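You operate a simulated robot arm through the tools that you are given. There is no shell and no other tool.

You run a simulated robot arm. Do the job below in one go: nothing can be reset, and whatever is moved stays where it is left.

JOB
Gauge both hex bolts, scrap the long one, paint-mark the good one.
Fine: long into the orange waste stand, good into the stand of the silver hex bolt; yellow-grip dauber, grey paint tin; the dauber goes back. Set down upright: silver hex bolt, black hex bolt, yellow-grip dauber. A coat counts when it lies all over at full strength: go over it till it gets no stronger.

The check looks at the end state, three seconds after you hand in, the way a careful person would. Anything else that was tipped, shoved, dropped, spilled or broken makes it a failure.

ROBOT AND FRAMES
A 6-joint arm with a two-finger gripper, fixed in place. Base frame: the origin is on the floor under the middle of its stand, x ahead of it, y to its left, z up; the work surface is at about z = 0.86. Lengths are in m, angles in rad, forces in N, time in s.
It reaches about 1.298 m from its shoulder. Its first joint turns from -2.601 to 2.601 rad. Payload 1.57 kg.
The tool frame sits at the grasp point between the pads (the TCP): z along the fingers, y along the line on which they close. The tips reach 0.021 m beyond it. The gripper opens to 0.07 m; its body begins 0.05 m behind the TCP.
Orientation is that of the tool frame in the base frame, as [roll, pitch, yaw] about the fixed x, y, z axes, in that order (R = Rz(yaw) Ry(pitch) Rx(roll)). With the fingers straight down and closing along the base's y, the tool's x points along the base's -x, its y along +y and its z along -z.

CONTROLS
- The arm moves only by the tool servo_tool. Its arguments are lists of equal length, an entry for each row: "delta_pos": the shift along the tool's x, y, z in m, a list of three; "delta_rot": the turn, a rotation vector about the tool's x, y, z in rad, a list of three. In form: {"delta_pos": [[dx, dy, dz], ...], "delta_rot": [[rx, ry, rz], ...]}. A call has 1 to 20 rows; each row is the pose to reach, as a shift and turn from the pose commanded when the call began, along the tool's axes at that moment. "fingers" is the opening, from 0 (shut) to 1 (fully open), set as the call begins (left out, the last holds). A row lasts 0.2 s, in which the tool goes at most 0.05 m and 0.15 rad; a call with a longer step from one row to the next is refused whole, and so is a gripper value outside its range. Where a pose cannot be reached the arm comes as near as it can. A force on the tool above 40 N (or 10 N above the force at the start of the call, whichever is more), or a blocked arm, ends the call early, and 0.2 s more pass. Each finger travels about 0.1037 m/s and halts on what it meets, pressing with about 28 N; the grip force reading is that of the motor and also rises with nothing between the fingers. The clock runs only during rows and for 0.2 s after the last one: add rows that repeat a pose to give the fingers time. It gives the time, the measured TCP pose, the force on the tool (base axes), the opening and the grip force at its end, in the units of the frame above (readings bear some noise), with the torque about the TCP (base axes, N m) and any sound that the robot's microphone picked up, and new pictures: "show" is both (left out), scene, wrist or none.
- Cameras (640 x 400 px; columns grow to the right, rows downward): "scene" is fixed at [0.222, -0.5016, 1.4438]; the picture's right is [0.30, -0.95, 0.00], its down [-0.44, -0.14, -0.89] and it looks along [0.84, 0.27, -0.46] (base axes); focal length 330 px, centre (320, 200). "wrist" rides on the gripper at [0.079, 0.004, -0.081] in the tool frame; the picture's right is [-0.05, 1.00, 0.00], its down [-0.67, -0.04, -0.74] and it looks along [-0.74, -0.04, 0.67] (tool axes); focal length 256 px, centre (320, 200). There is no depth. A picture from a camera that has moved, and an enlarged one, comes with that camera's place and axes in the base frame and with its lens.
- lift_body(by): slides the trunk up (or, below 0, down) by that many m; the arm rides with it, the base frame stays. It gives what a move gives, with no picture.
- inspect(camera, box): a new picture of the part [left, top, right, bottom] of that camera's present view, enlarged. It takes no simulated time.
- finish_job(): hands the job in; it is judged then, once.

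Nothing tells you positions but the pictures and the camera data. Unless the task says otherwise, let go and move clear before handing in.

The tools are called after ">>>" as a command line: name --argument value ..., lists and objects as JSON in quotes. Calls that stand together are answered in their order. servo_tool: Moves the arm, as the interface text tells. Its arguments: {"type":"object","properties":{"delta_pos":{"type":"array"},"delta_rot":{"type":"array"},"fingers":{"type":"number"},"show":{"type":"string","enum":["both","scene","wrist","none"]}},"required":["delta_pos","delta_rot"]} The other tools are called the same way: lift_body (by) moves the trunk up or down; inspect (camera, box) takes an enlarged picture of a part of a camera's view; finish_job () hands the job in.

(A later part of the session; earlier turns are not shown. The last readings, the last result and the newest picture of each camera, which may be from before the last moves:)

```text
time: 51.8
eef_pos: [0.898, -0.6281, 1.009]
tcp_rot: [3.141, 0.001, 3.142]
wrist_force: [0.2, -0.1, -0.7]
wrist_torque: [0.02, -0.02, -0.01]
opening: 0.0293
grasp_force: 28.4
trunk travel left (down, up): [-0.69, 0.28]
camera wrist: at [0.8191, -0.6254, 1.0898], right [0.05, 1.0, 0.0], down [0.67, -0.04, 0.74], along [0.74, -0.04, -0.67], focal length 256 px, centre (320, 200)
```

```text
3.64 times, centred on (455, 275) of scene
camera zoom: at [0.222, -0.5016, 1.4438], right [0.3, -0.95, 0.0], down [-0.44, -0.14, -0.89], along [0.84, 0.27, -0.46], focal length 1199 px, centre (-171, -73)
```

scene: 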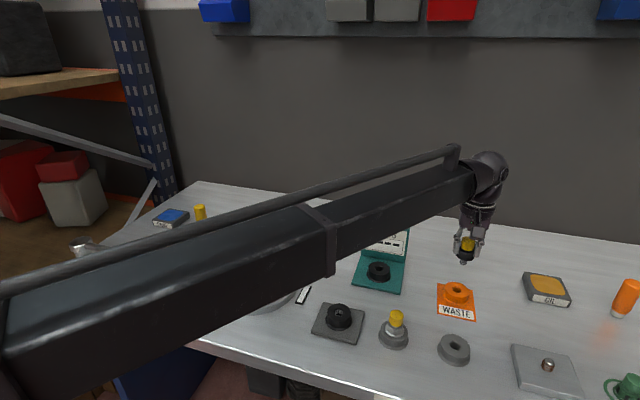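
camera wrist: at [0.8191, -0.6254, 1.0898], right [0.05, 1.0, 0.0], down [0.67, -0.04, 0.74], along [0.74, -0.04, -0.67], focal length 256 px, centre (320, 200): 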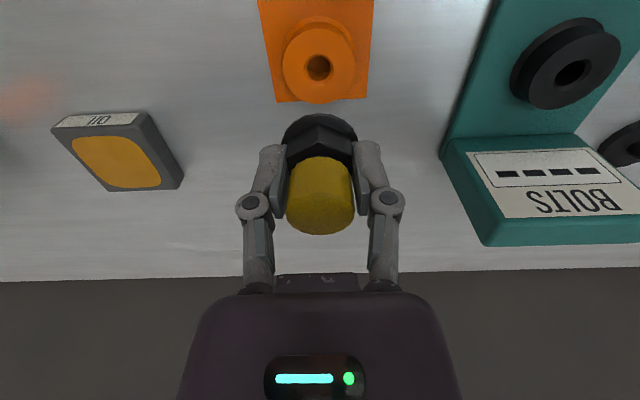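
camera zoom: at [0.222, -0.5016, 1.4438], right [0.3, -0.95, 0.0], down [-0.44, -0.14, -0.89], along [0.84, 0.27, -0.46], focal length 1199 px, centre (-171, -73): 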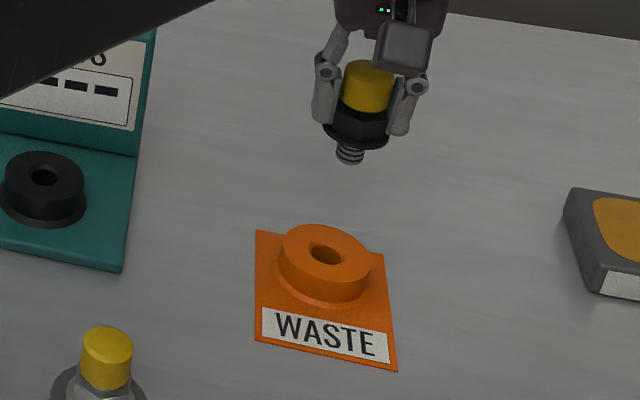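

The waste hole is about 1.6 mm to the -y side and almost right in x. I'll correct this and lower.

>>> servo_tool --delta_pos '[[-0.0003, -0.0016, 0], [-0.0003, -0.0016, 0], [-0.0003, -0.0016, 0]]' --delta_rot '[[0, 0, 0], [0, 0, 0], [0, 0, 0]]' --show "wrist"

>>> inspect --camera "wrist" --box '[270, 10, 370, 120]'

```text
time: 52.6
eef_pos: [0.8985, -0.6309, 1.0083]
tcp_rot: [-3.141, 0.0, -3.141]
wrist_force: [0.0, 0.3, -1.3]
wrist_torque: [0.0, -0.01, 0.0]
opening: 0.0298
grasp_force: 28.3
trunk travel left (down, up): [-0.69, 0.28]
camera wrist: at [0.8194, -0.6269, 1.0898], right [0.05, 1.0, 0.0], down [0.67, -0.04, 0.74], along [0.74, -0.04, -0.67], focal length 256 px, centre (320, 200)
```

wrist: 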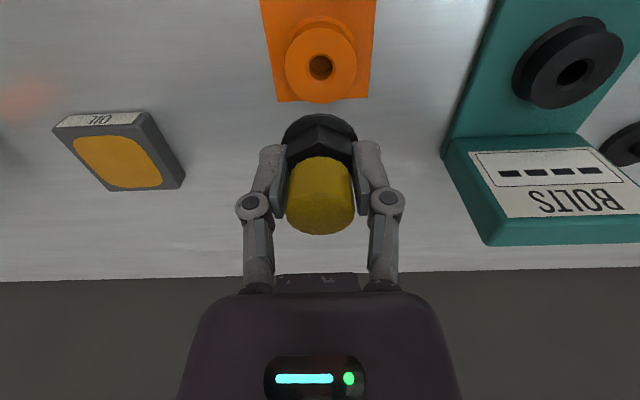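

```text
3.64 times, centred on (320, 65) of wrist
camera zoom: at [0.8194, -0.6269, 1.0898], right [0.05, 1.0, 0.0], down [0.67, -0.04, 0.74], along [0.74, -0.04, -0.67], focal length 931 px, centre (320, 691)
```

zoom: 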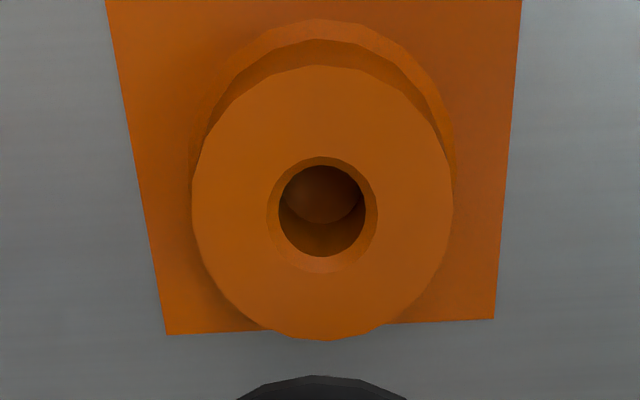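

The waste hole is now aligned just as the silver stand was. I'll lower in stages.

>>> lift_body --by -0.075

>>> inspect --camera "wrist" --box '[250, 60, 390, 160]'

>>> inspect --camera "scene" --box '[410, 240, 500, 330]'

```text
time: 53.7
eef_pos: [0.8977, -0.6302, 0.9337]
tcp_rot: [-3.141, 0.001, -3.14]
wrist_force: [-0.8, -0.1, -1.6]
wrist_torque: [-0.01, 0.02, 0.0]
opening: 0.0293
grasp_force: 28.2
trunk travel left (down, up): [-0.615, 0.355]
```

```text
4.00 times, centred on (320, 110) of wrist
camera zoom: at [0.8193, -0.6268, 1.0149], right [0.05, 1.0, 0.0], down [0.67, -0.04, 0.74], along [0.74, -0.04, -0.67], focal length 1024 px, centre (320, 560)
```

zoom: 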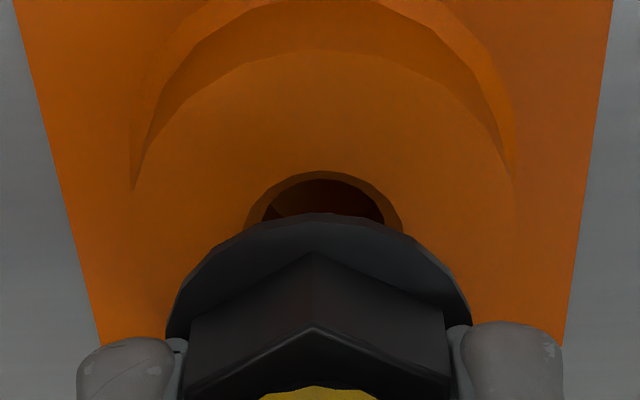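

```text
4.44 times, centred on (455, 285) of scene
camera zoom: at [0.222, -0.5016, 1.4438], right [0.3, -0.95, 0.0], down [-0.44, -0.14, -0.89], along [0.84, 0.27, -0.46], focal length 1465 px, centre (-280, -178)
```

zoom: 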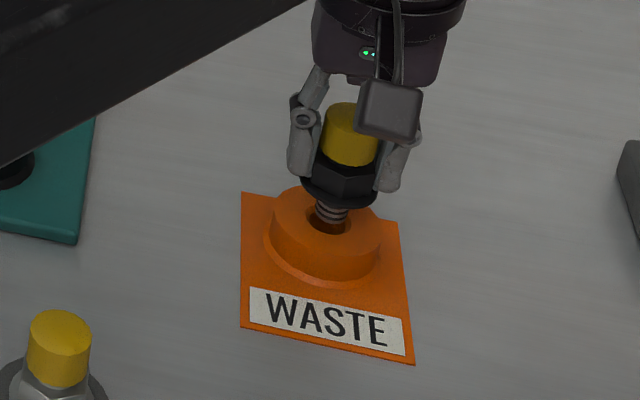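

>>> lift_body --by -0.012

>>> lift_body --by -0.008

>>> lift_body --by -0.003

>>> inspect --camera "scene" --box '[410, 240, 500, 330]'

>>> inspect --camera "wrist" --box '[250, 60, 390, 160]'

```text
time: 54.3
eef_pos: [0.8994, -0.631, 0.9207]
tcp_rot: [3.141, 0.001, 3.141]
wrist_force: [-0.4, -0.8, -0.4]
wrist_torque: [-0.04, -0.01, -0.02]
opening: 0.0295
grasp_force: 27.9
trunk travel left (down, up): [-0.603, 0.367]
```

```text
time: 54.9
eef_pos: [0.8991, -0.63, 0.914]
tcp_rot: [-3.141, -0.001, 3.141]
wrist_force: [-0.1, 0.1, -1.5]
wrist_torque: [0.02, 0.01, 0.0]
opening: 0.0295
grasp_force: 28.0
trunk travel left (down, up): [-0.595, 0.375]
```

```text
time: 55.4
eef_pos: [0.8991, -0.6318, 0.9102]
tcp_rot: [3.141, 0.0, -3.141]
wrist_force: [-0.5, 0.6, -1.1]
wrist_torque: [-0.02, 0.0, 0.0]
opening: 0.0294
grasp_force: 28.0
trunk travel left (down, up): [-0.592, 0.378]
```

```text
4.44 times, centred on (455, 285) of scene
camera zoom: at [0.222, -0.5016, 1.4438], right [0.3, -0.95, 0.0], down [-0.44, -0.14, -0.89], along [0.84, 0.27, -0.46], focal length 1465 px, centre (-280, -178)
```

zoom: 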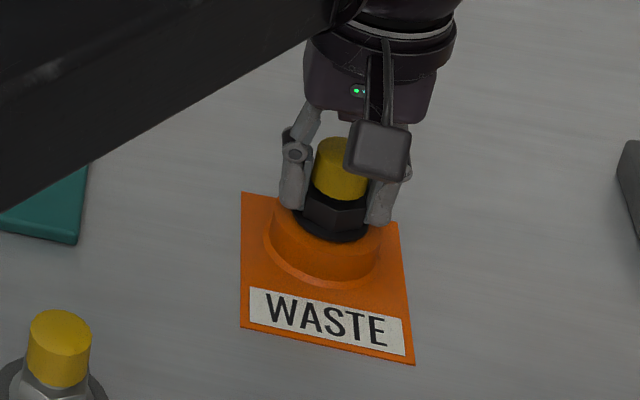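

```text
4.00 times, centred on (320, 110) of wrist
camera zoom: at [0.8194, -0.6269, 0.9918], right [0.05, 1.0, 0.0], down [0.67, -0.04, 0.74], along [0.74, -0.04, -0.67], focal length 1024 px, centre (320, 560)
```

zoom: 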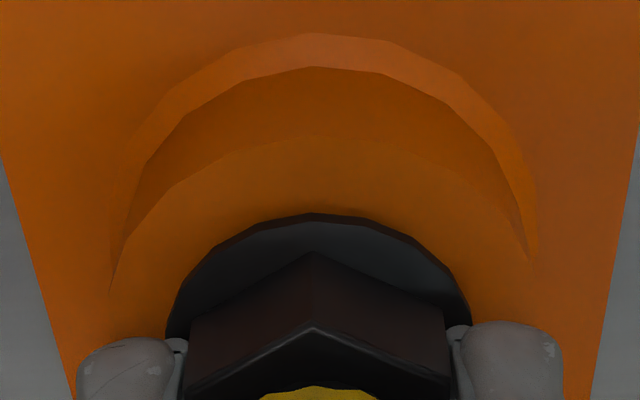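

Almost seated. I'll come down the last bit until light contact.

>>> lift_body --by -0.002

```text
time: 56.0
eef_pos: [0.8981, -0.6298, 0.9098]
tcp_rot: [-3.141, 0.001, -3.142]
wrist_force: [1.0, -0.3, 4.1]
wrist_torque: [-0.02, -0.02, 0.02]
opening: 0.0292
grasp_force: 27.7
trunk travel left (down, up): [-0.59, 0.38]
```

The bolt is in contact and seated. I'll release it and rise.

>>> servo_tool --delta_pos '[[0, 0, 0], [0, 0, 0], [0, 0, 0]]' --delta_rot '[[0, 0, 0], [0, 0, 0], [0, 0, 0]]' --fingers 1 --show "wrist"

>>> lift_body --by 0.14

>>> inspect --camera "wrist" --box '[200, 0, 440, 150]'

>>> inspect --camera "scene" --box '[340, 210, 500, 370]'

```text
time: 56.8
eef_pos: [0.8987, -0.6299, 0.9082]
tcp_rot: [3.141, 0.0, 3.141]
wrist_force: [1.1, -0.3, 0.5]
wrist_torque: [0.04, 0.0, 0.0]
opening: 0.0701
grasp_force: 0.0
trunk travel left (down, up): [-0.59, 0.38]
camera wrist: at [0.8193, -0.6268, 0.9899], right [0.05, 1.0, 0.0], down [0.67, -0.04, 0.74], along [0.74, -0.04, -0.67], focal length 256 px, centre (320, 200)
```

wrist: 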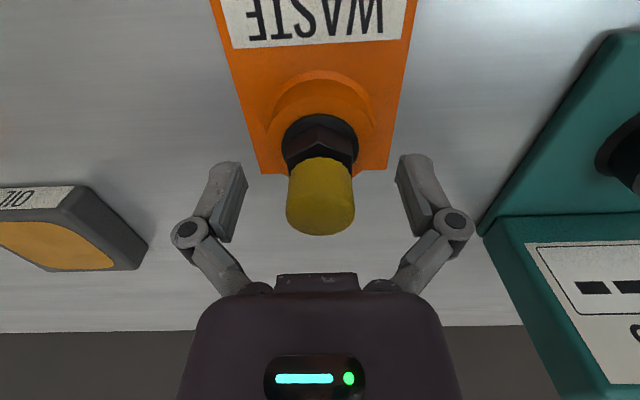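

```text
time: 58.4
eef_pos: [0.8988, -0.6305, 1.0489]
tcp_rot: [3.141, 0.001, -3.141]
wrist_force: [-0.6, -0.2, 0.5]
wrist_torque: [0.0, 0.0, 0.02]
opening: 0.0699
grasp_force: 0.1
trunk travel left (down, up): [-0.73, 0.24]
```

```text
2.67 times, centred on (320, 75) of wrist
camera zoom: at [0.8194, -0.6268, 1.1298], right [0.05, 1.0, 0.0], down [0.67, -0.04, 0.74], along [0.74, -0.04, -0.67], focal length 683 px, centre (320, 533)
```

zoom: 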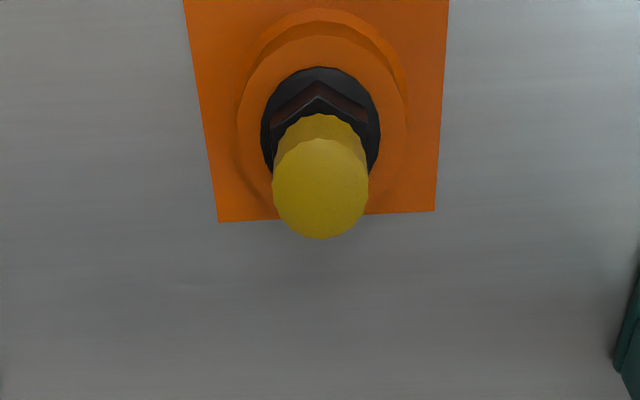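

```text
2.50 times, centred on (420, 290) of scene
camera zoom: at [0.222, -0.5016, 1.4438], right [0.3, -0.95, 0.0], down [-0.44, -0.14, -0.89], along [0.84, 0.27, -0.46], focal length 824 px, centre (70, -25)
```

zoom: 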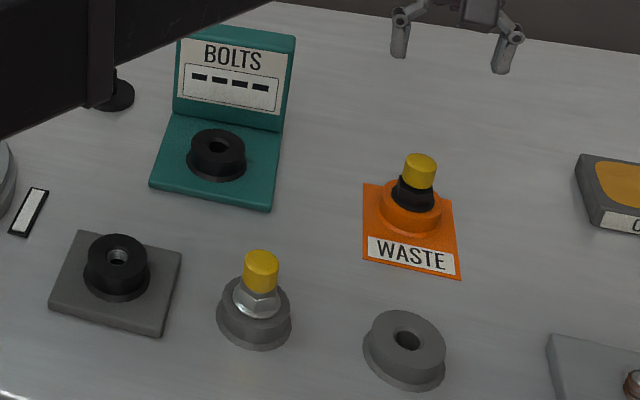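

The black (long) bolt stands upright in WASTE and silver is in its stand. Next is the yellow dauber near (0.95, 0.13): I'll raise and travel there, stopping short for a look.

>>> lift_body --by 0.06

>>> servo_tool --delta_pos '[[0.0055, 0.042, 0], [0.011, 0.084, 0], [0.0165, 0.126, 0], [0.022, 0.168, 0], [0.0275, 0.21, 0], [0.033, 0.252, 0], [0.0385, 0.294, 0], [0.044, 0.336, 0], [0.0495, 0.378, 0], [0.055, 0.42, 0], [0.0605, 0.462, 0], [0.066, 0.504, 0], [0.0715, 0.546, 0], [0.077, 0.588, 0], [0.0825, 0.63, 0], [0.088, 0.672, 0], [0.0935, 0.714, 0], [0.0985, 0.756, 0], [0.0985, 0.756, 0]]' --delta_rot '[[0, 0, 0], [0, 0, 0], [0, 0, 0], [0, 0, 0], [0, 0, 0], [0, 0, 0], [0, 0, 0], [0, 0, 0], [0, 0, 0], [0, 0, 0], [0, 0, 0], [0, 0, 0], [0, 0, 0], [0, 0, 0], [0, 0, 0], [0, 0, 0], [0, 0, 0], [0, 0, 0], [0, 0, 0]]'

```text
time: 59.4
eef_pos: [0.898, -0.6298, 1.108]
tcp_rot: [3.141, 0.0, 3.141]
wrist_force: [-0.8, 0.2, 0.3]
wrist_torque: [0.0, 0.02, -0.01]
opening: 0.0697
grasp_force: 0.0
trunk travel left (down, up): [-0.79, 0.18]
```

```text
time: 63.4
eef_pos: [0.7987, 0.1241, 1.1088]
tcp_rot: [3.141, 0.0, 3.141]
wrist_force: [-0.4, 0.6, -0.5]
wrist_torque: [0.01, 0.01, 0.03]
opening: 0.07
grasp_force: 0.0
trunk travel left (down, up): [-0.79, 0.18]
camera wrist: at [0.7194, 0.1288, 1.19], right [0.05, 1.0, 0.0], down [0.67, -0.04, 0.74], along [0.74, -0.04, -0.67], focal length 256 px, centre (320, 200)
```

scene: 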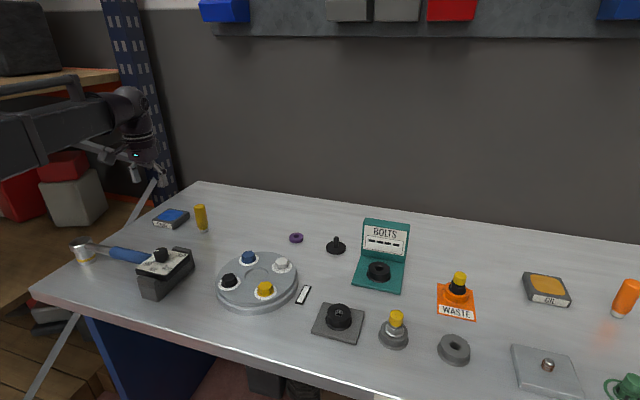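
wrist: 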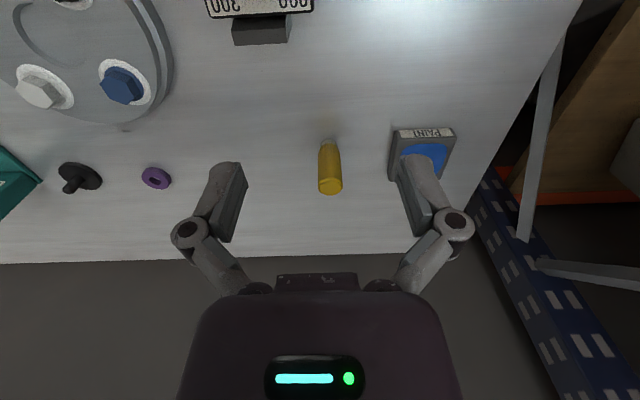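

>>> inspect --camera "wrist" --box '[280, 110, 480, 230]'

>>> inspect --camera "scene" --box '[140, 190, 240, 250]'

>>> inspect --camera "scene" --box '[370, 290, 420, 355]'

```text
3.20 times, centred on (380, 170) of wrist
camera zoom: at [0.7194, 0.1288, 1.19], right [0.05, 1.0, 0.0], down [0.67, -0.04, 0.74], along [0.74, -0.04, -0.67], focal length 819 px, centre (128, 296)
```

zoom: 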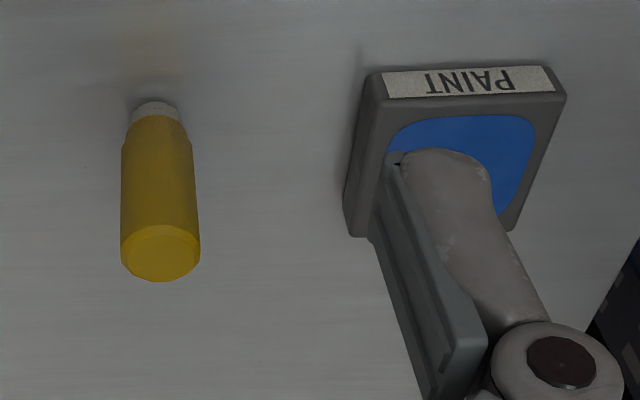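

```text
6.40 times, centred on (190, 220) of scene
camera zoom: at [0.222, -0.5016, 1.4438], right [0.3, -0.95, 0.0], down [-0.44, -0.14, -0.89], along [0.84, 0.27, -0.46], focal length 2110 px, centre (1152, 72)
```

zoom: 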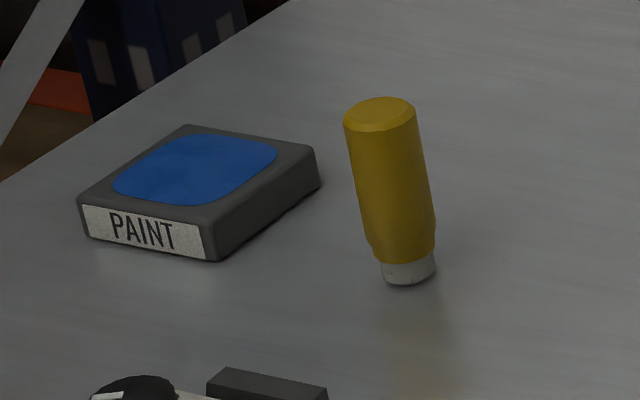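

```text
6.15 times, centred on (395, 322) of scene
camera zoom: at [0.222, -0.5016, 1.4438], right [0.3, -0.95, 0.0], down [-0.44, -0.14, -0.89], along [0.84, 0.27, -0.46], focal length 2028 px, centre (-142, -554)
```

zoom: 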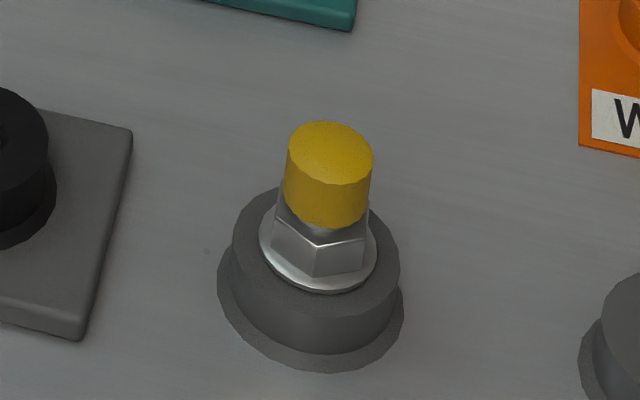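

The dauber stands on its felt tip at about (0.958, 0.130), top at z ≈ 0.952, with the grip about 32 mm wide. I'll move over it.

>>> servo_tool --delta_pos '[[-0.04, 0.0013, 0], [-0.08, 0.0026, 0], [-0.12, 0.0039, 0], [-0.158, 0.0052, 0], [-0.158, 0.0052, 0]]' --delta_rot '[[0, 0, 0], [0, 0, 0], [0, 0, 0], [0, 0, 0], [0, 0, 0]]' --fingers 1

>>> inspect --camera "wrist" --box '[240, 10, 400, 110]'

>>> inspect --camera "wrist" --box '[380, 10, 540, 130]'

```text
time: 64.6
eef_pos: [0.9597, 0.1308, 1.1086]
tcp_rot: [3.141, 0.001, 3.141]
wrist_force: [-0.9, -0.3, 0.4]
wrist_torque: [-0.03, 0.03, -0.03]
opening: 0.0698
grasp_force: 0.1
trunk travel left (down, up): [-0.79, 0.18]
camera wrist: at [0.8797, 0.1339, 1.1903], right [0.05, 1.0, 0.0], down [0.67, -0.04, 0.75], along [0.74, -0.04, -0.67], focal length 256 px, centre (320, 200)
```

scene: 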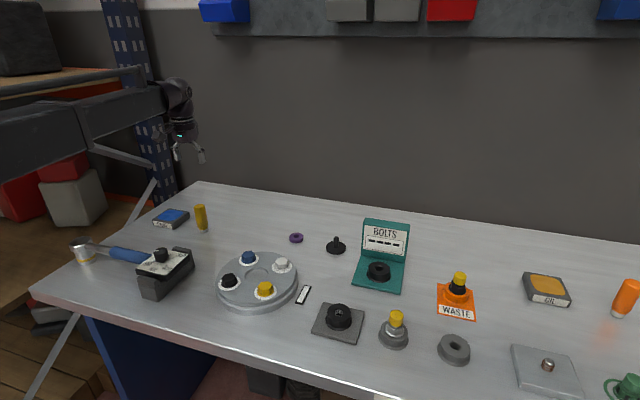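
wrist: 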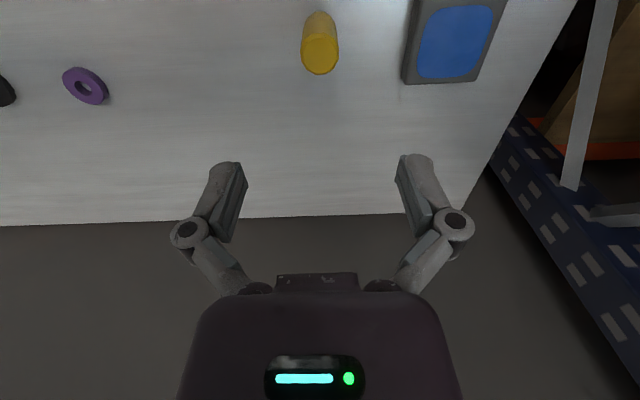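

```text
4.00 times, centred on (320, 60) of wrist
camera zoom: at [0.8797, 0.1339, 1.1903], right [0.05, 1.0, 0.0], down [0.67, -0.04, 0.75], along [0.74, -0.04, -0.67], focal length 1024 px, centre (320, 760)
```

zoom: 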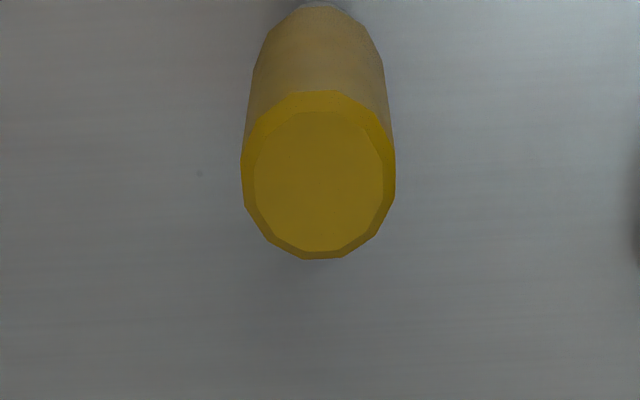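

```text
3.33 times, centred on (460, 70) of wrist
camera zoom: at [0.8797, 0.1339, 1.1903], right [0.05, 1.0, 0.0], down [0.67, -0.04, 0.75], along [0.74, -0.04, -0.67], focal length 853 px, centre (-147, 633)
```

zoom: 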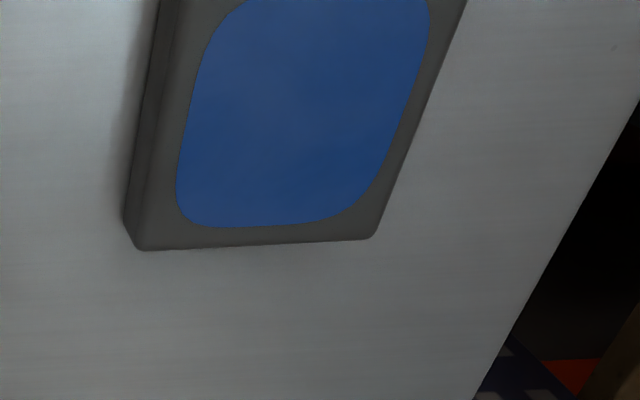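

The alignment over the dauber is within 1 mm. I'll lower so the pads sit at mid-grip (TCP z ≈ 0.92).

>>> lift_body --by -0.12

>>> inspect --camera "wrist" --box '[160, 60, 480, 280]'

```text
time: 66.1
eef_pos: [0.96, 0.1308, 0.9878]
tcp_rot: [-3.14, -0.001, -3.14]
wrist_force: [-0.8, 0.0, -0.6]
wrist_torque: [-0.03, -0.01, -0.01]
opening: 0.0698
grasp_force: 0.0
trunk travel left (down, up): [-0.67, 0.3]
```

```text
1.82 times, centred on (320, 170) of wrist
camera zoom: at [0.88, 0.1339, 1.0701], right [0.05, 1.0, 0.0], down [0.67, -0.04, 0.74], along [0.74, -0.04, -0.67], focal length 465 px, centre (320, 254)
```

zoom: 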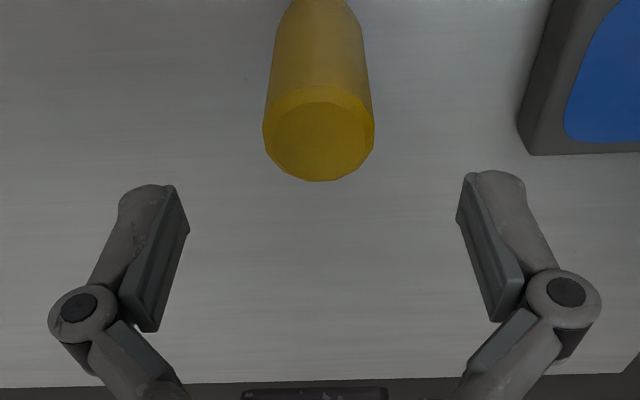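

>>> lift_body --by -0.068

>>> servo_tool --delta_pos '[[0, 0, 0], [0, 0, 0], [0, 0, 0], [0, 0, 0], [0, 0, 0]]' --delta_rot '[[0, 0, 0], [0, 0, 0], [0, 0, 0], [0, 0, 0], [0, 0, 0]]' --fingers 0

>>> inspect --camera "wrist" --box '[200, 60, 440, 280]'

>>> inspect --camera "scene" --box '[140, 160, 260, 250]'

```text
time: 67.2
eef_pos: [0.96, 0.1295, 0.921]
tcp_rot: [3.141, 0.001, -3.142]
wrist_force: [0.5, 0.1, 0.0]
wrist_torque: [0.01, 0.01, 0.01]
opening: 0.0701
grasp_force: 0.1
trunk travel left (down, up): [-0.602, 0.368]
```

```text
time: 68.4
eef_pos: [0.9588, 0.1305, 0.9215]
tcp_rot: [-3.141, 0.0, 3.141]
wrist_force: [-0.4, -0.4, 4.8]
wrist_torque: [0.01, 0.0, 0.01]
opening: 0.0316
grasp_force: 28.0
trunk travel left (down, up): [-0.602, 0.368]
camera wrist: at [0.8797, 0.1339, 1.0023], right [0.05, 1.0, 0.0], down [0.67, -0.04, 0.75], along [0.74, -0.04, -0.67], focal length 256 px, centre (320, 200)
```

scene: 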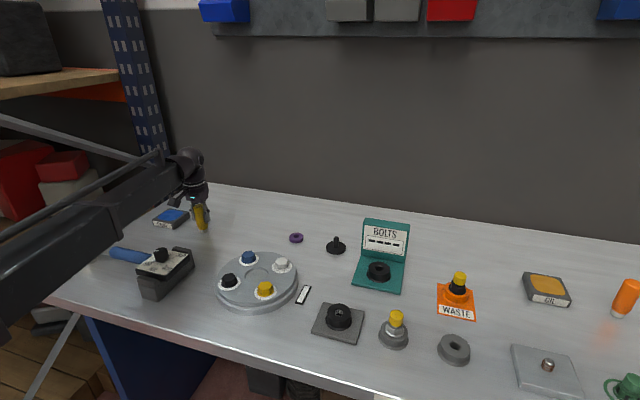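
wrist: 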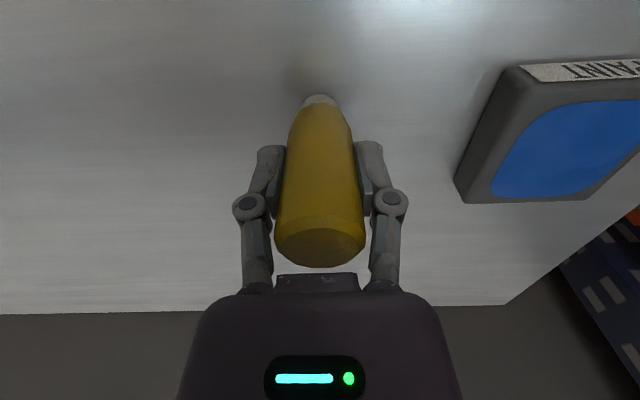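

```text
1.82 times, centred on (320, 170) of wrist
camera zoom: at [0.8797, 0.1339, 1.0023], right [0.05, 1.0, 0.0], down [0.67, -0.04, 0.75], along [0.74, -0.04, -0.67], focal length 465 px, centre (320, 254)
```

zoom: 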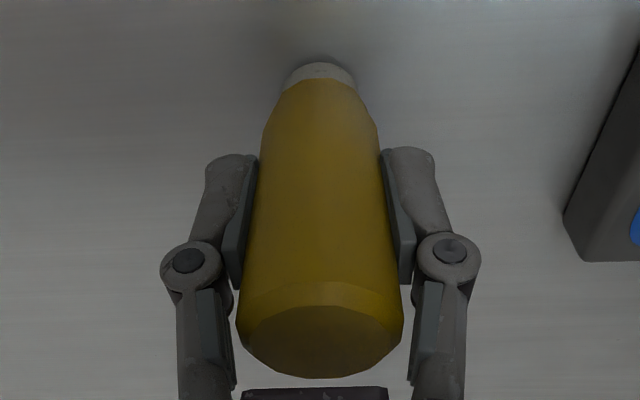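

```text
4.44 times, centred on (200, 205) of scene
camera zoom: at [0.222, -0.5016, 1.4438], right [0.3, -0.95, 0.0], down [-0.44, -0.14, -0.89], along [0.84, 0.27, -0.46], focal length 1465 px, centre (853, 178)
```

zoom: 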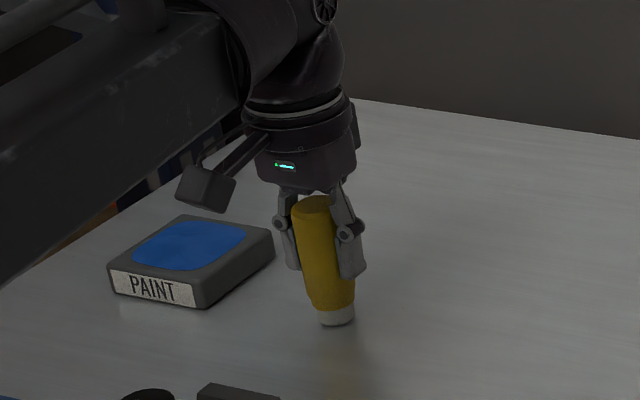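

I'm gripping the dauber at 31.6 mm. I'll lift and check the hold.

>>> lift_body --by 0.03

>>> inspect --camera "scene" --box '[140, 160, 260, 250]'

>>> lift_body --by 0.07

>>> inspect --camera "wrist" --box '[200, 0, 560, 280]'

>>> inspect --camera "scene" --box '[140, 130, 260, 250]'

```text
time: 69.1
eef_pos: [0.9597, 0.1307, 0.9504]
tcp_rot: [-3.14, 0.001, -3.142]
wrist_force: [0.4, 0.1, -0.9]
wrist_torque: [0.0, 0.05, -0.01]
opening: 0.0317
grasp_force: 27.8
trunk travel left (down, up): [-0.632, 0.338]
```

```text
4.44 times, centred on (200, 205) of scene
camera zoom: at [0.222, -0.5016, 1.4438], right [0.3, -0.95, 0.0], down [-0.44, -0.14, -0.89], along [0.84, 0.27, -0.46], focal length 1465 px, centre (853, 178)
```

zoom: 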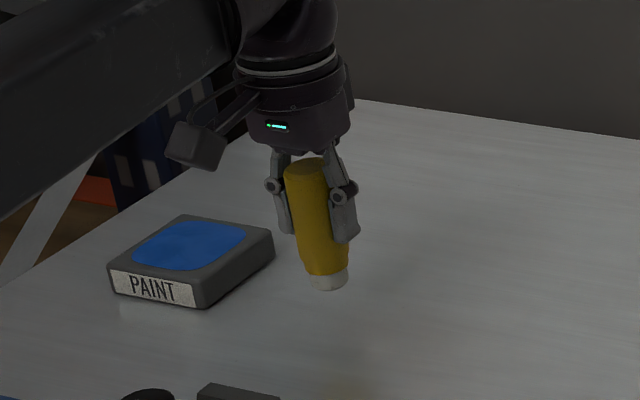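

```text
time: 70.2
eef_pos: [0.9595, 0.1305, 1.0198]
tcp_rot: [3.141, 0.001, 3.141]
wrist_force: [-0.3, 0.3, -1.4]
wrist_torque: [-0.03, 0.03, -0.01]
opening: 0.0313
grasp_force: 27.9
trunk travel left (down, up): [-0.702, 0.268]
```

```text
1.43 times, centred on (380, 140) of wrist
camera zoom: at [0.8802, 0.134, 1.1018], right [0.05, 1.0, 0.0], down [0.67, -0.04, 0.74], along [0.74, -0.04, -0.67], focal length 366 px, centre (234, 286)
```

zoom: 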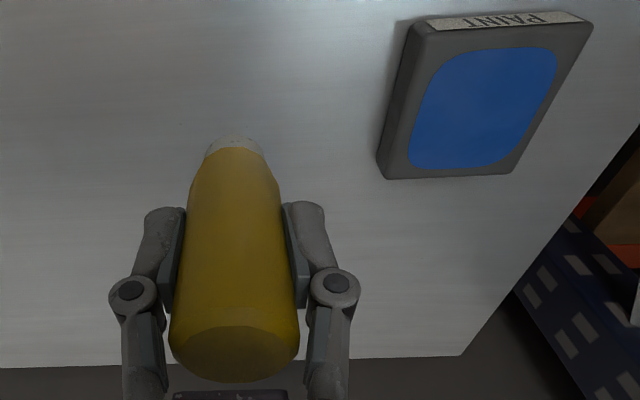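

```text
3.33 times, centred on (200, 190) of scene
camera zoom: at [0.222, -0.5016, 1.4438], right [0.3, -0.95, 0.0], down [-0.44, -0.14, -0.89], along [0.84, 0.27, -0.46], focal length 1099 px, centre (720, 233)
```

zoom: 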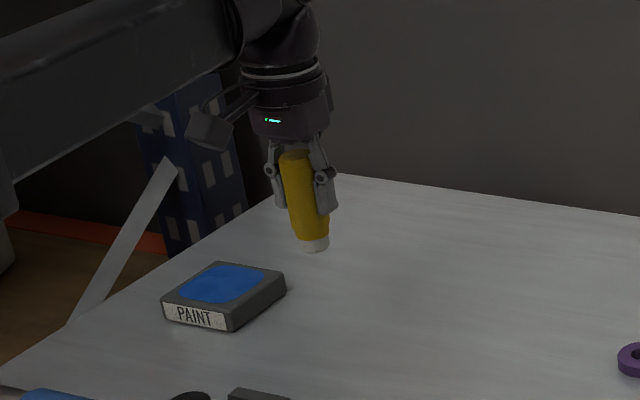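

The dauber is held straight. The tin's blue pad is centred at about (0.977, 0.271), top z ≈ 0.885, so I'll move over it at the current height.

>>> servo_tool --delta_pos '[[-0.005, 0.036, 0], [-0.01, 0.072, 0], [-0.015, 0.108, 0], [-0.018, 0.141, 0], [-0.018, 0.141, 0]]' --delta_rot '[[0, 0, 0], [0, 0, 0], [0, 0, 0], [0, 0, 0], [0, 0, 0]]'

>>> inspect --camera "wrist" --box '[220, 0, 420, 130]'

>>> inspect --camera "scene" --box '[130, 130, 250, 250]'

```text
time: 71.4
eef_pos: [0.9798, 0.2713, 1.0201]
tcp_rot: [3.141, 0.0, -3.14]
wrist_force: [0.4, -0.1, -1.4]
wrist_torque: [0.01, -0.01, 0.0]
opening: 0.0317
grasp_force: 28.2
trunk travel left (down, up): [-0.702, 0.268]
camera wrist: at [0.8996, 0.2753, 1.1019], right [0.05, 1.0, 0.0], down [0.67, -0.04, 0.74], along [0.74, -0.04, -0.67], focal length 256 px, centre (320, 200)
```

scene: 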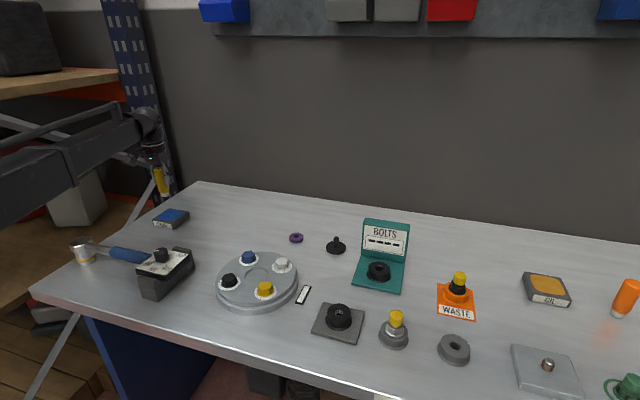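
wrist: 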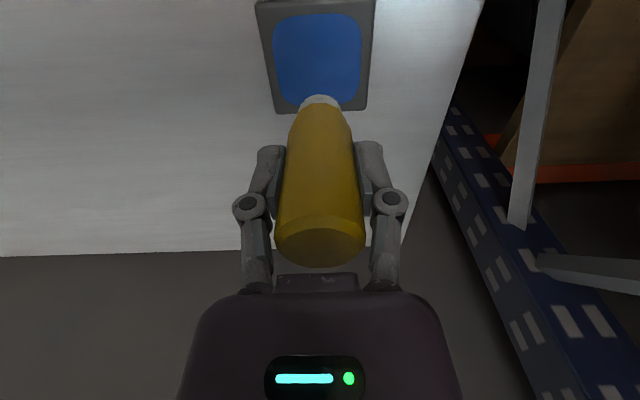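

```text
3.08 times, centred on (320, 65) of wrist
camera zoom: at [0.8996, 0.2753, 1.1019], right [0.05, 1.0, 0.0], down [0.67, -0.04, 0.74], along [0.74, -0.04, -0.67], focal length 788 px, centre (320, 615)
```

zoom: 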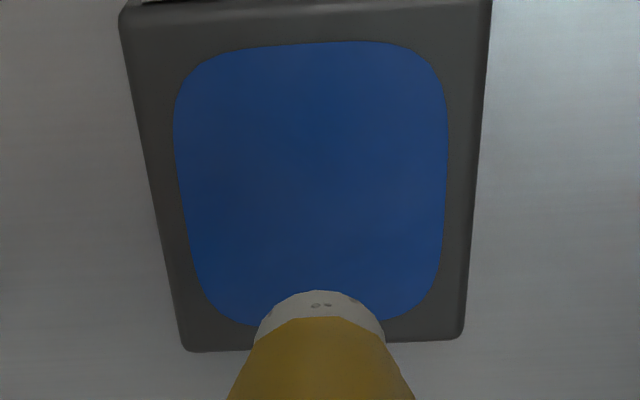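

```text
3.33 times, centred on (190, 190) of scene
camera zoom: at [0.222, -0.5016, 1.4438], right [0.3, -0.95, 0.0], down [-0.44, -0.14, -0.89], along [0.84, 0.27, -0.46], focal length 1099 px, centre (753, 233)
```

zoom: 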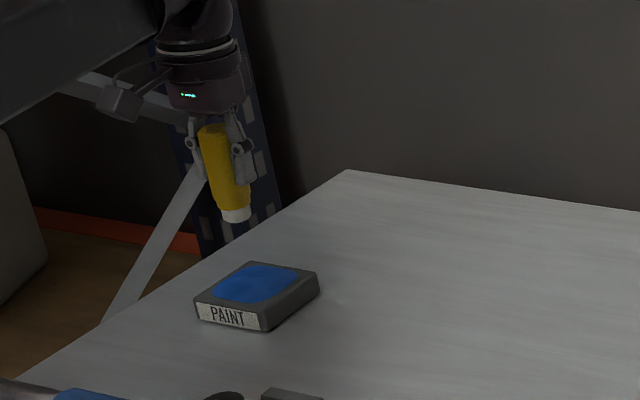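

The pad centre is at (0.974, 0.2705, 0.887). I'll shift -4.5 mm in x, then lower until the felt lightly touches the pad.

>>> servo_tool --delta_pos '[[0.0045, -0.0005, 0], [0.0045, -0.0005, 0], [0.0045, -0.0005, 0]]' --delta_rot '[[0, 0, 0], [0, 0, 0], [0, 0, 0]]' --show "none"

>>> lift_body --by -0.066

>>> inspect --camera "scene" --box '[130, 150, 250, 250]'

>>> inspect --camera "wrist" --box '[220, 0, 420, 130]'

```text
time: 72.2
eef_pos: [0.9739, 0.2716, 1.0203]
tcp_rot: [-3.14, 0.0, 3.142]
wrist_force: [-0.4, -1.0, -0.6]
wrist_torque: [-0.03, 0.01, -0.02]
opening: 0.0316
grasp_force: 28.0
trunk travel left (down, up): [-0.702, 0.268]
```

```text
time: 73.3
eef_pos: [0.9742, 0.2718, 0.9546]
tcp_rot: [-3.142, 0.0, 3.141]
wrist_force: [0.5, 0.3, -1.3]
wrist_torque: [0.01, -0.03, 0.01]
opening: 0.0317
grasp_force: 28.5
trunk travel left (down, up): [-0.636, 0.334]
```

```text
4.00 times, centred on (190, 200) of scene
camera zoom: at [0.222, -0.5016, 1.4438], right [0.3, -0.95, 0.0], down [-0.44, -0.14, -0.89], along [0.84, 0.27, -0.46], focal length 1318 px, centre (840, 200)
```

zoom: 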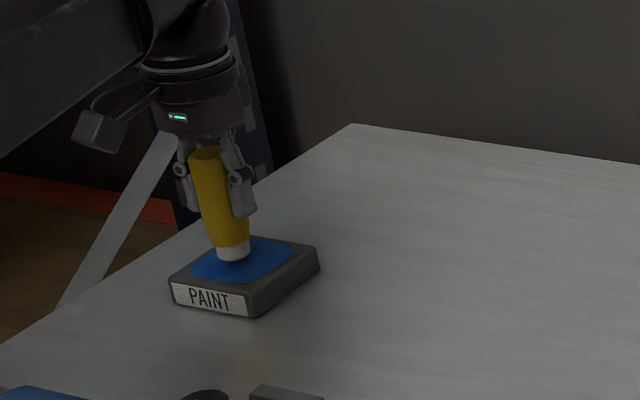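

```text
3.08 times, centred on (320, 65) of wrist
camera zoom: at [0.8947, 0.275, 1.036], right [0.05, 1.0, 0.0], down [0.67, -0.04, 0.74], along [0.74, -0.04, -0.67], focal length 788 px, centre (320, 615)
```

zoom: 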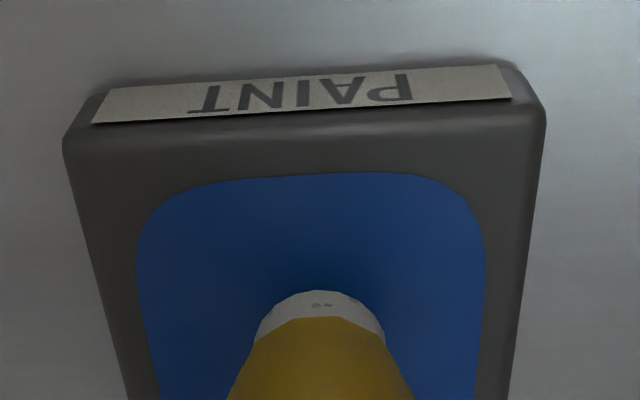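

>>> lift_body --by -0.004

>>> lift_body --by -0.002

>>> lift_body --by -0.001

>>> inspect --camera "wrist" --box '[220, 0, 420, 130]'

```text
time: 73.8
eef_pos: [0.9738, 0.2719, 0.9495]
tcp_rot: [-3.14, 0.0, -3.141]
wrist_force: [-0.6, 0.3, -1.1]
wrist_torque: [-0.01, -0.01, 0.0]
opening: 0.0316
grasp_force: 28.0
trunk travel left (down, up): [-0.632, 0.338]
```

```text
time: 74.3
eef_pos: [0.9756, 0.2705, 0.9486]
tcp_rot: [-3.141, 0.0, -3.141]
wrist_force: [0.7, 0.5, -1.1]
wrist_torque: [0.02, 0.01, 0.02]
opening: 0.0315
grasp_force: 27.7
trunk travel left (down, up): [-0.63, 0.34]
```

```text
time: 74.8
eef_pos: [0.9726, 0.271, 0.9483]
tcp_rot: [3.141, 0.0, 3.141]
wrist_force: [-0.6, -0.6, -0.4]
wrist_torque: [0.0, 0.0, -0.01]
opening: 0.0316
grasp_force: 28.1
trunk travel left (down, up): [-0.629, 0.341]
```

```text
3.08 times, centred on (320, 65) of wrist
camera zoom: at [0.8948, 0.2751, 1.0289], right [0.05, 1.0, 0.0], down [0.67, -0.04, 0.74], along [0.74, -0.04, -0.67], focal length 788 px, centre (320, 615)
```

zoom: 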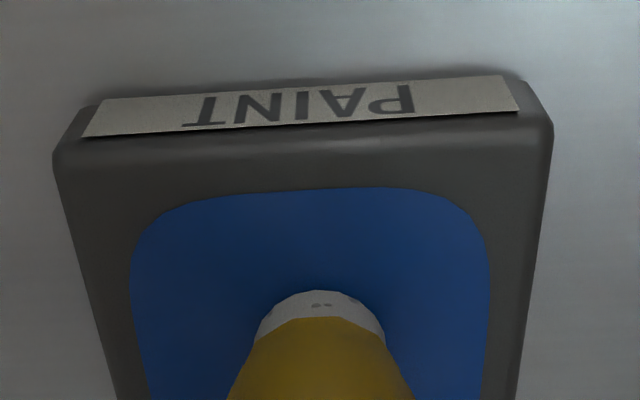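

>>> lift_body --by -0.001

>>> lift_body --by -0.001

>>> lift_body --by -0.001

```text
time: 75.3
eef_pos: [0.9748, 0.2717, 0.948]
tcp_rot: [3.141, 0.001, 3.14]
wrist_force: [1.4, 0.8, 4.7]
wrist_torque: [0.04, -0.06, 0.0]
opening: 0.0315
grasp_force: 27.8
trunk travel left (down, up): [-0.628, 0.342]
```

```text
time: 75.8
eef_pos: [0.9726, 0.2715, 0.9467]
tcp_rot: [-3.141, 0.002, 3.142]
wrist_force: [5.7, 2.0, 16.3]
wrist_torque: [0.09, -0.27, -0.01]
opening: 0.0316
grasp_force: 27.9
trunk travel left (down, up): [-0.627, 0.343]
```

```text
time: 76.4
eef_pos: [0.974, 0.2724, 0.9452]
tcp_rot: [-3.141, 0.002, -3.139]
wrist_force: [4.5, 2.4, 21.3]
wrist_torque: [0.08, -0.21, 0.03]
opening: 0.0317
grasp_force: 27.7
trunk travel left (down, up): [-0.626, 0.344]
```

Contact was made at trunk reading ≈ 0.342. I'll back off now and look at the tip for paint.

>>> lift_body --by 0.06

>>> inspect --camera "wrist" --box '[220, 0, 420, 130]'

>>> inspect --camera "scene" --box '[130, 150, 250, 250]'

```text
time: 77.4
eef_pos: [0.9734, 0.271, 1.004]
tcp_rot: [-3.14, 0.0, -3.14]
wrist_force: [0.4, -0.4, -1.1]
wrist_torque: [-0.03, -0.01, -0.01]
opening: 0.0314
grasp_force: 27.7
trunk travel left (down, up): [-0.686, 0.284]
```

```text
3.08 times, centred on (320, 65) of wrist
camera zoom: at [0.8951, 0.2752, 1.0856], right [0.05, 1.0, 0.0], down [0.67, -0.04, 0.74], along [0.74, -0.04, -0.67], focal length 788 px, centre (320, 615)
```

zoom: 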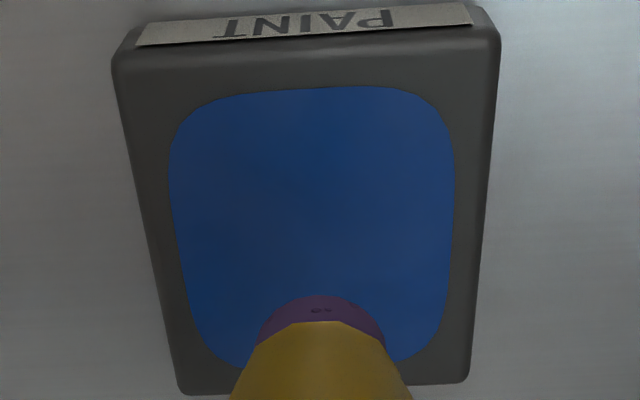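

```text
4.00 times, centred on (190, 200) of scene
camera zoom: at [0.222, -0.5016, 1.4438], right [0.3, -0.95, 0.0], down [-0.44, -0.14, -0.89], along [0.84, 0.27, -0.46], focal length 1318 px, centre (840, 200)
```

zoom: 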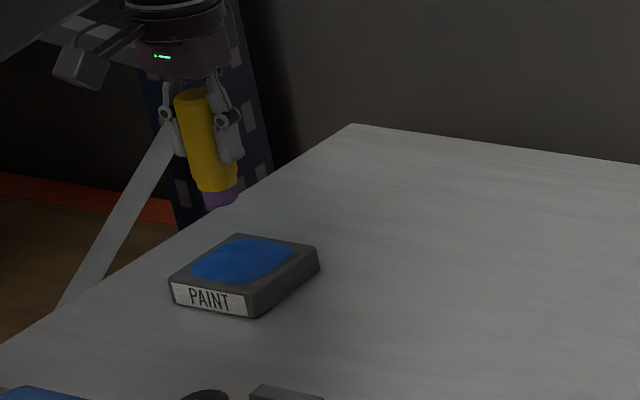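

The tip came back tinted purple-blue, so it took paint. I'll dip again gently to see whether the load changes.

>>> lift_body --by -0.057

>>> lift_body --by -0.002

>>> servo_tool --delta_pos '[[0, 0, 0], [0, 0, 0], [0, 0, 0], [0, 0, 0], [0, 0, 0]]' --delta_rot '[[0, 0, 0], [0, 0, 0], [0, 0, 0], [0, 0, 0], [0, 0, 0]]' --show "none"

>>> lift_body --by 0.06

>>> inspect --camera "wrist" --box '[220, 0, 420, 130]'

>>> inspect --camera "scene" --box '[130, 150, 250, 250]'

```text
time: 78.3
eef_pos: [0.9738, 0.2721, 0.9487]
tcp_rot: [3.139, -0.001, -3.142]
wrist_force: [0.3, -0.3, -0.7]
wrist_torque: [0.01, -0.01, -0.02]
opening: 0.0314
grasp_force: 27.7
trunk travel left (down, up): [-0.629, 0.341]
```

```text
time: 78.9
eef_pos: [0.9738, 0.2705, 0.946]
tcp_rot: [3.14, 0.0, -3.14]
wrist_force: [2.1, 0.3, 6.2]
wrist_torque: [-0.01, -0.03, 0.02]
opening: 0.0317
grasp_force: 27.6
trunk travel left (down, up): [-0.627, 0.343]
```

```text
time: 80.1
eef_pos: [0.9735, 0.2725, 0.9463]
tcp_rot: [3.141, -0.001, 3.141]
wrist_force: [2.1, 2.0, 6.5]
wrist_torque: [0.0, -0.09, -0.02]
opening: 0.0318
grasp_force: 27.8
trunk travel left (down, up): [-0.627, 0.343]
```

```text
time: 81.1
eef_pos: [0.9751, 0.2725, 1.0058]
tcp_rot: [3.141, 0.0, 3.141]
wrist_force: [-0.2, -0.5, -1.0]
wrist_torque: [0.02, -0.01, -0.02]
opening: 0.0314
grasp_force: 28.2
trunk travel left (down, up): [-0.687, 0.283]
```

```text
3.08 times, centred on (320, 65) of wrist
camera zoom: at [0.895, 0.2752, 1.0867], right [0.05, 1.0, 0.0], down [0.67, -0.04, 0.74], along [0.74, -0.04, -0.67], focal length 788 px, centre (320, 615)
```

zoom: 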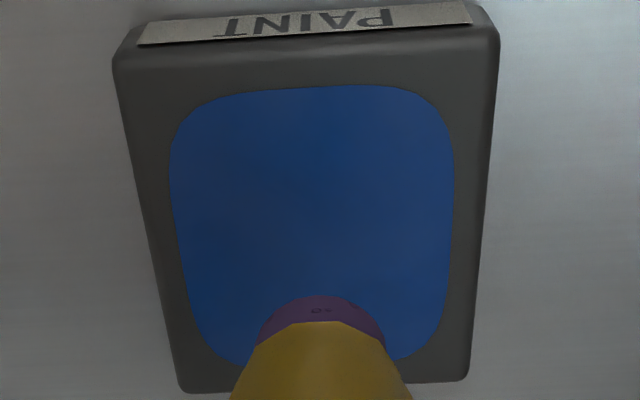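

```text
4.00 times, centred on (190, 200) of scene
camera zoom: at [0.222, -0.5016, 1.4438], right [0.3, -0.95, 0.0], down [-0.44, -0.14, -0.89], along [0.84, 0.27, -0.46], focal length 1318 px, centre (840, 200)
```

zoom: 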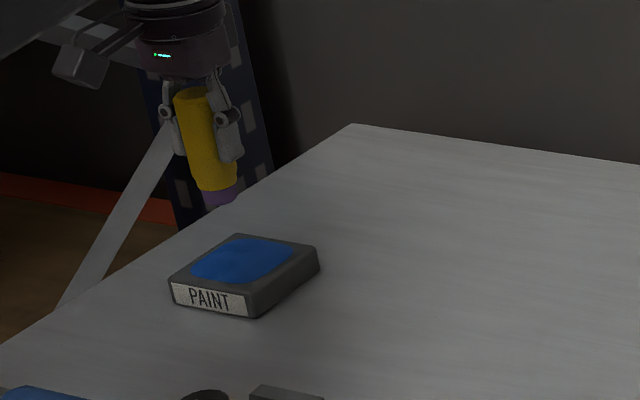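

The tip is the same colour as before, so it is fully loaded. I'll raise and carry it to the silver bolt, with the tip above everything on the way.

>>> lift_body --by 0.09

>>> servo_tool --delta_pos '[[0.01364, -0.04288, 0], [0.02728, -0.08576, 0], [0.04092, -0.12864, 0], [0.05456, -0.17152, 0], [0.0682, -0.2144, 0], [0.08184, -0.25728, 0], [0.09548, -0.30016, 0], [0.10912, -0.34304, 0], [0.12276, -0.38592, 0], [0.1364, -0.4288, 0], [0.15004, -0.47168, 0], [0.16368, -0.51456, 0], [0.17732, -0.55744, 0], [0.19096, -0.60032, 0], [0.2046, -0.6432, 0], [0.21824, -0.68608, 0], [0.23188, -0.72896, 0], [0.2456, -0.7719, 0], [0.2456, -0.7719, 0], [0.2456, -0.7719, 0]]' --delta_rot '[[0, 0, 0], [0, 0, 0], [0, 0, 0], [0, 0, 0], [0, 0, 0], [0, 0, 0], [0, 0, 0], [0, 0, 0], [0, 0, 0], [0, 0, 0], [0, 0, 0], [0, 0, 0], [0, 0, 0], [0, 0, 0], [0, 0, 0], [0, 0, 0], [0, 0, 0], [0, 0, 0], [0, 0, 0], [0, 0, 0]]'

>>> inspect --camera "wrist" --box '[220, 0, 420, 130]'

>>> inspect --camera "scene" --box '[350, 230, 450, 360]'

```text
time: 82.3
eef_pos: [0.974, 0.2723, 1.0966]
tcp_rot: [-3.141, 0.001, -3.142]
wrist_force: [1.2, -0.4, -0.4]
wrist_torque: [0.01, 0.01, -0.01]
opening: 0.0315
grasp_force: 28.4
trunk travel left (down, up): [-0.777, 0.193]
```

```text
time: 86.5
eef_pos: [0.7277, -0.4994, 1.0965]
tcp_rot: [-3.141, 0.001, 3.141]
wrist_force: [0.8, -0.7, -0.9]
wrist_torque: [-0.01, 0.0, 0.02]
opening: 0.0318
grasp_force: 27.9
out of reach, approached as far as the arm can: row 6
trunk travel left (down, up): [-0.777, 0.193]
camera wrist: at [0.648, -0.4968, 1.1769], right [0.05, 1.0, 0.0], down [0.67, -0.04, 0.74], along [0.74, -0.04, -0.67], focal length 256 px, centre (320, 200)
```

scene: 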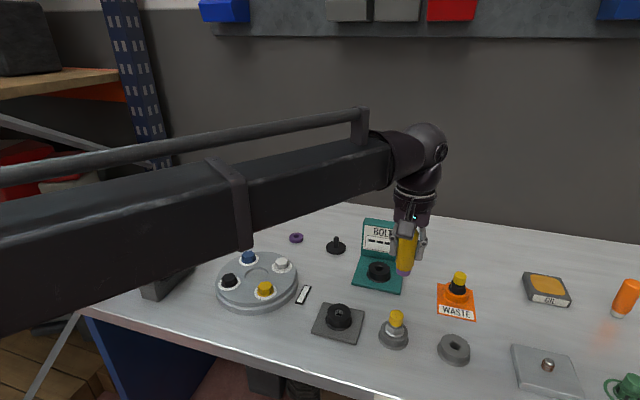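
wrist: 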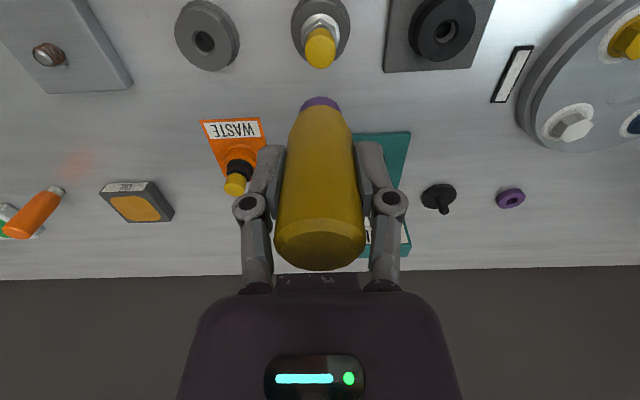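

```text
3.08 times, centred on (320, 65) of wrist
camera zoom: at [0.648, -0.4968, 1.1769], right [0.05, 1.0, 0.0], down [0.67, -0.04, 0.74], along [0.74, -0.04, -0.67], focal length 788 px, centre (320, 615)
```

zoom: 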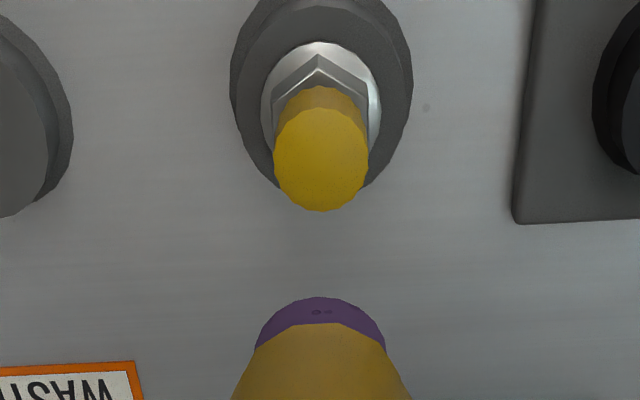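

```text
3.08 times, centred on (400, 295) of scene
camera zoom: at [0.222, -0.5016, 1.4438], right [0.3, -0.95, 0.0], down [-0.44, -0.14, -0.89], along [0.84, 0.27, -0.46], focal length 1014 px, centre (74, -92)
```

zoom: 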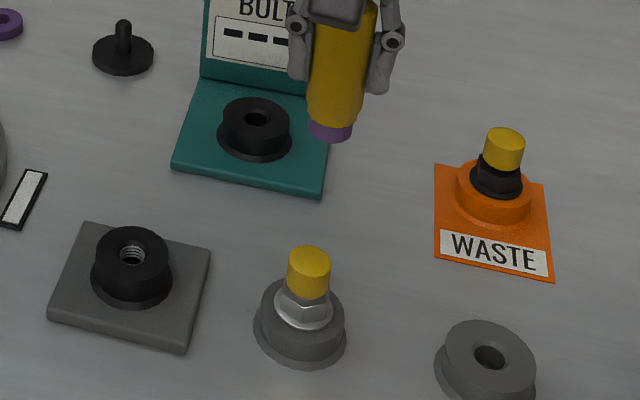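

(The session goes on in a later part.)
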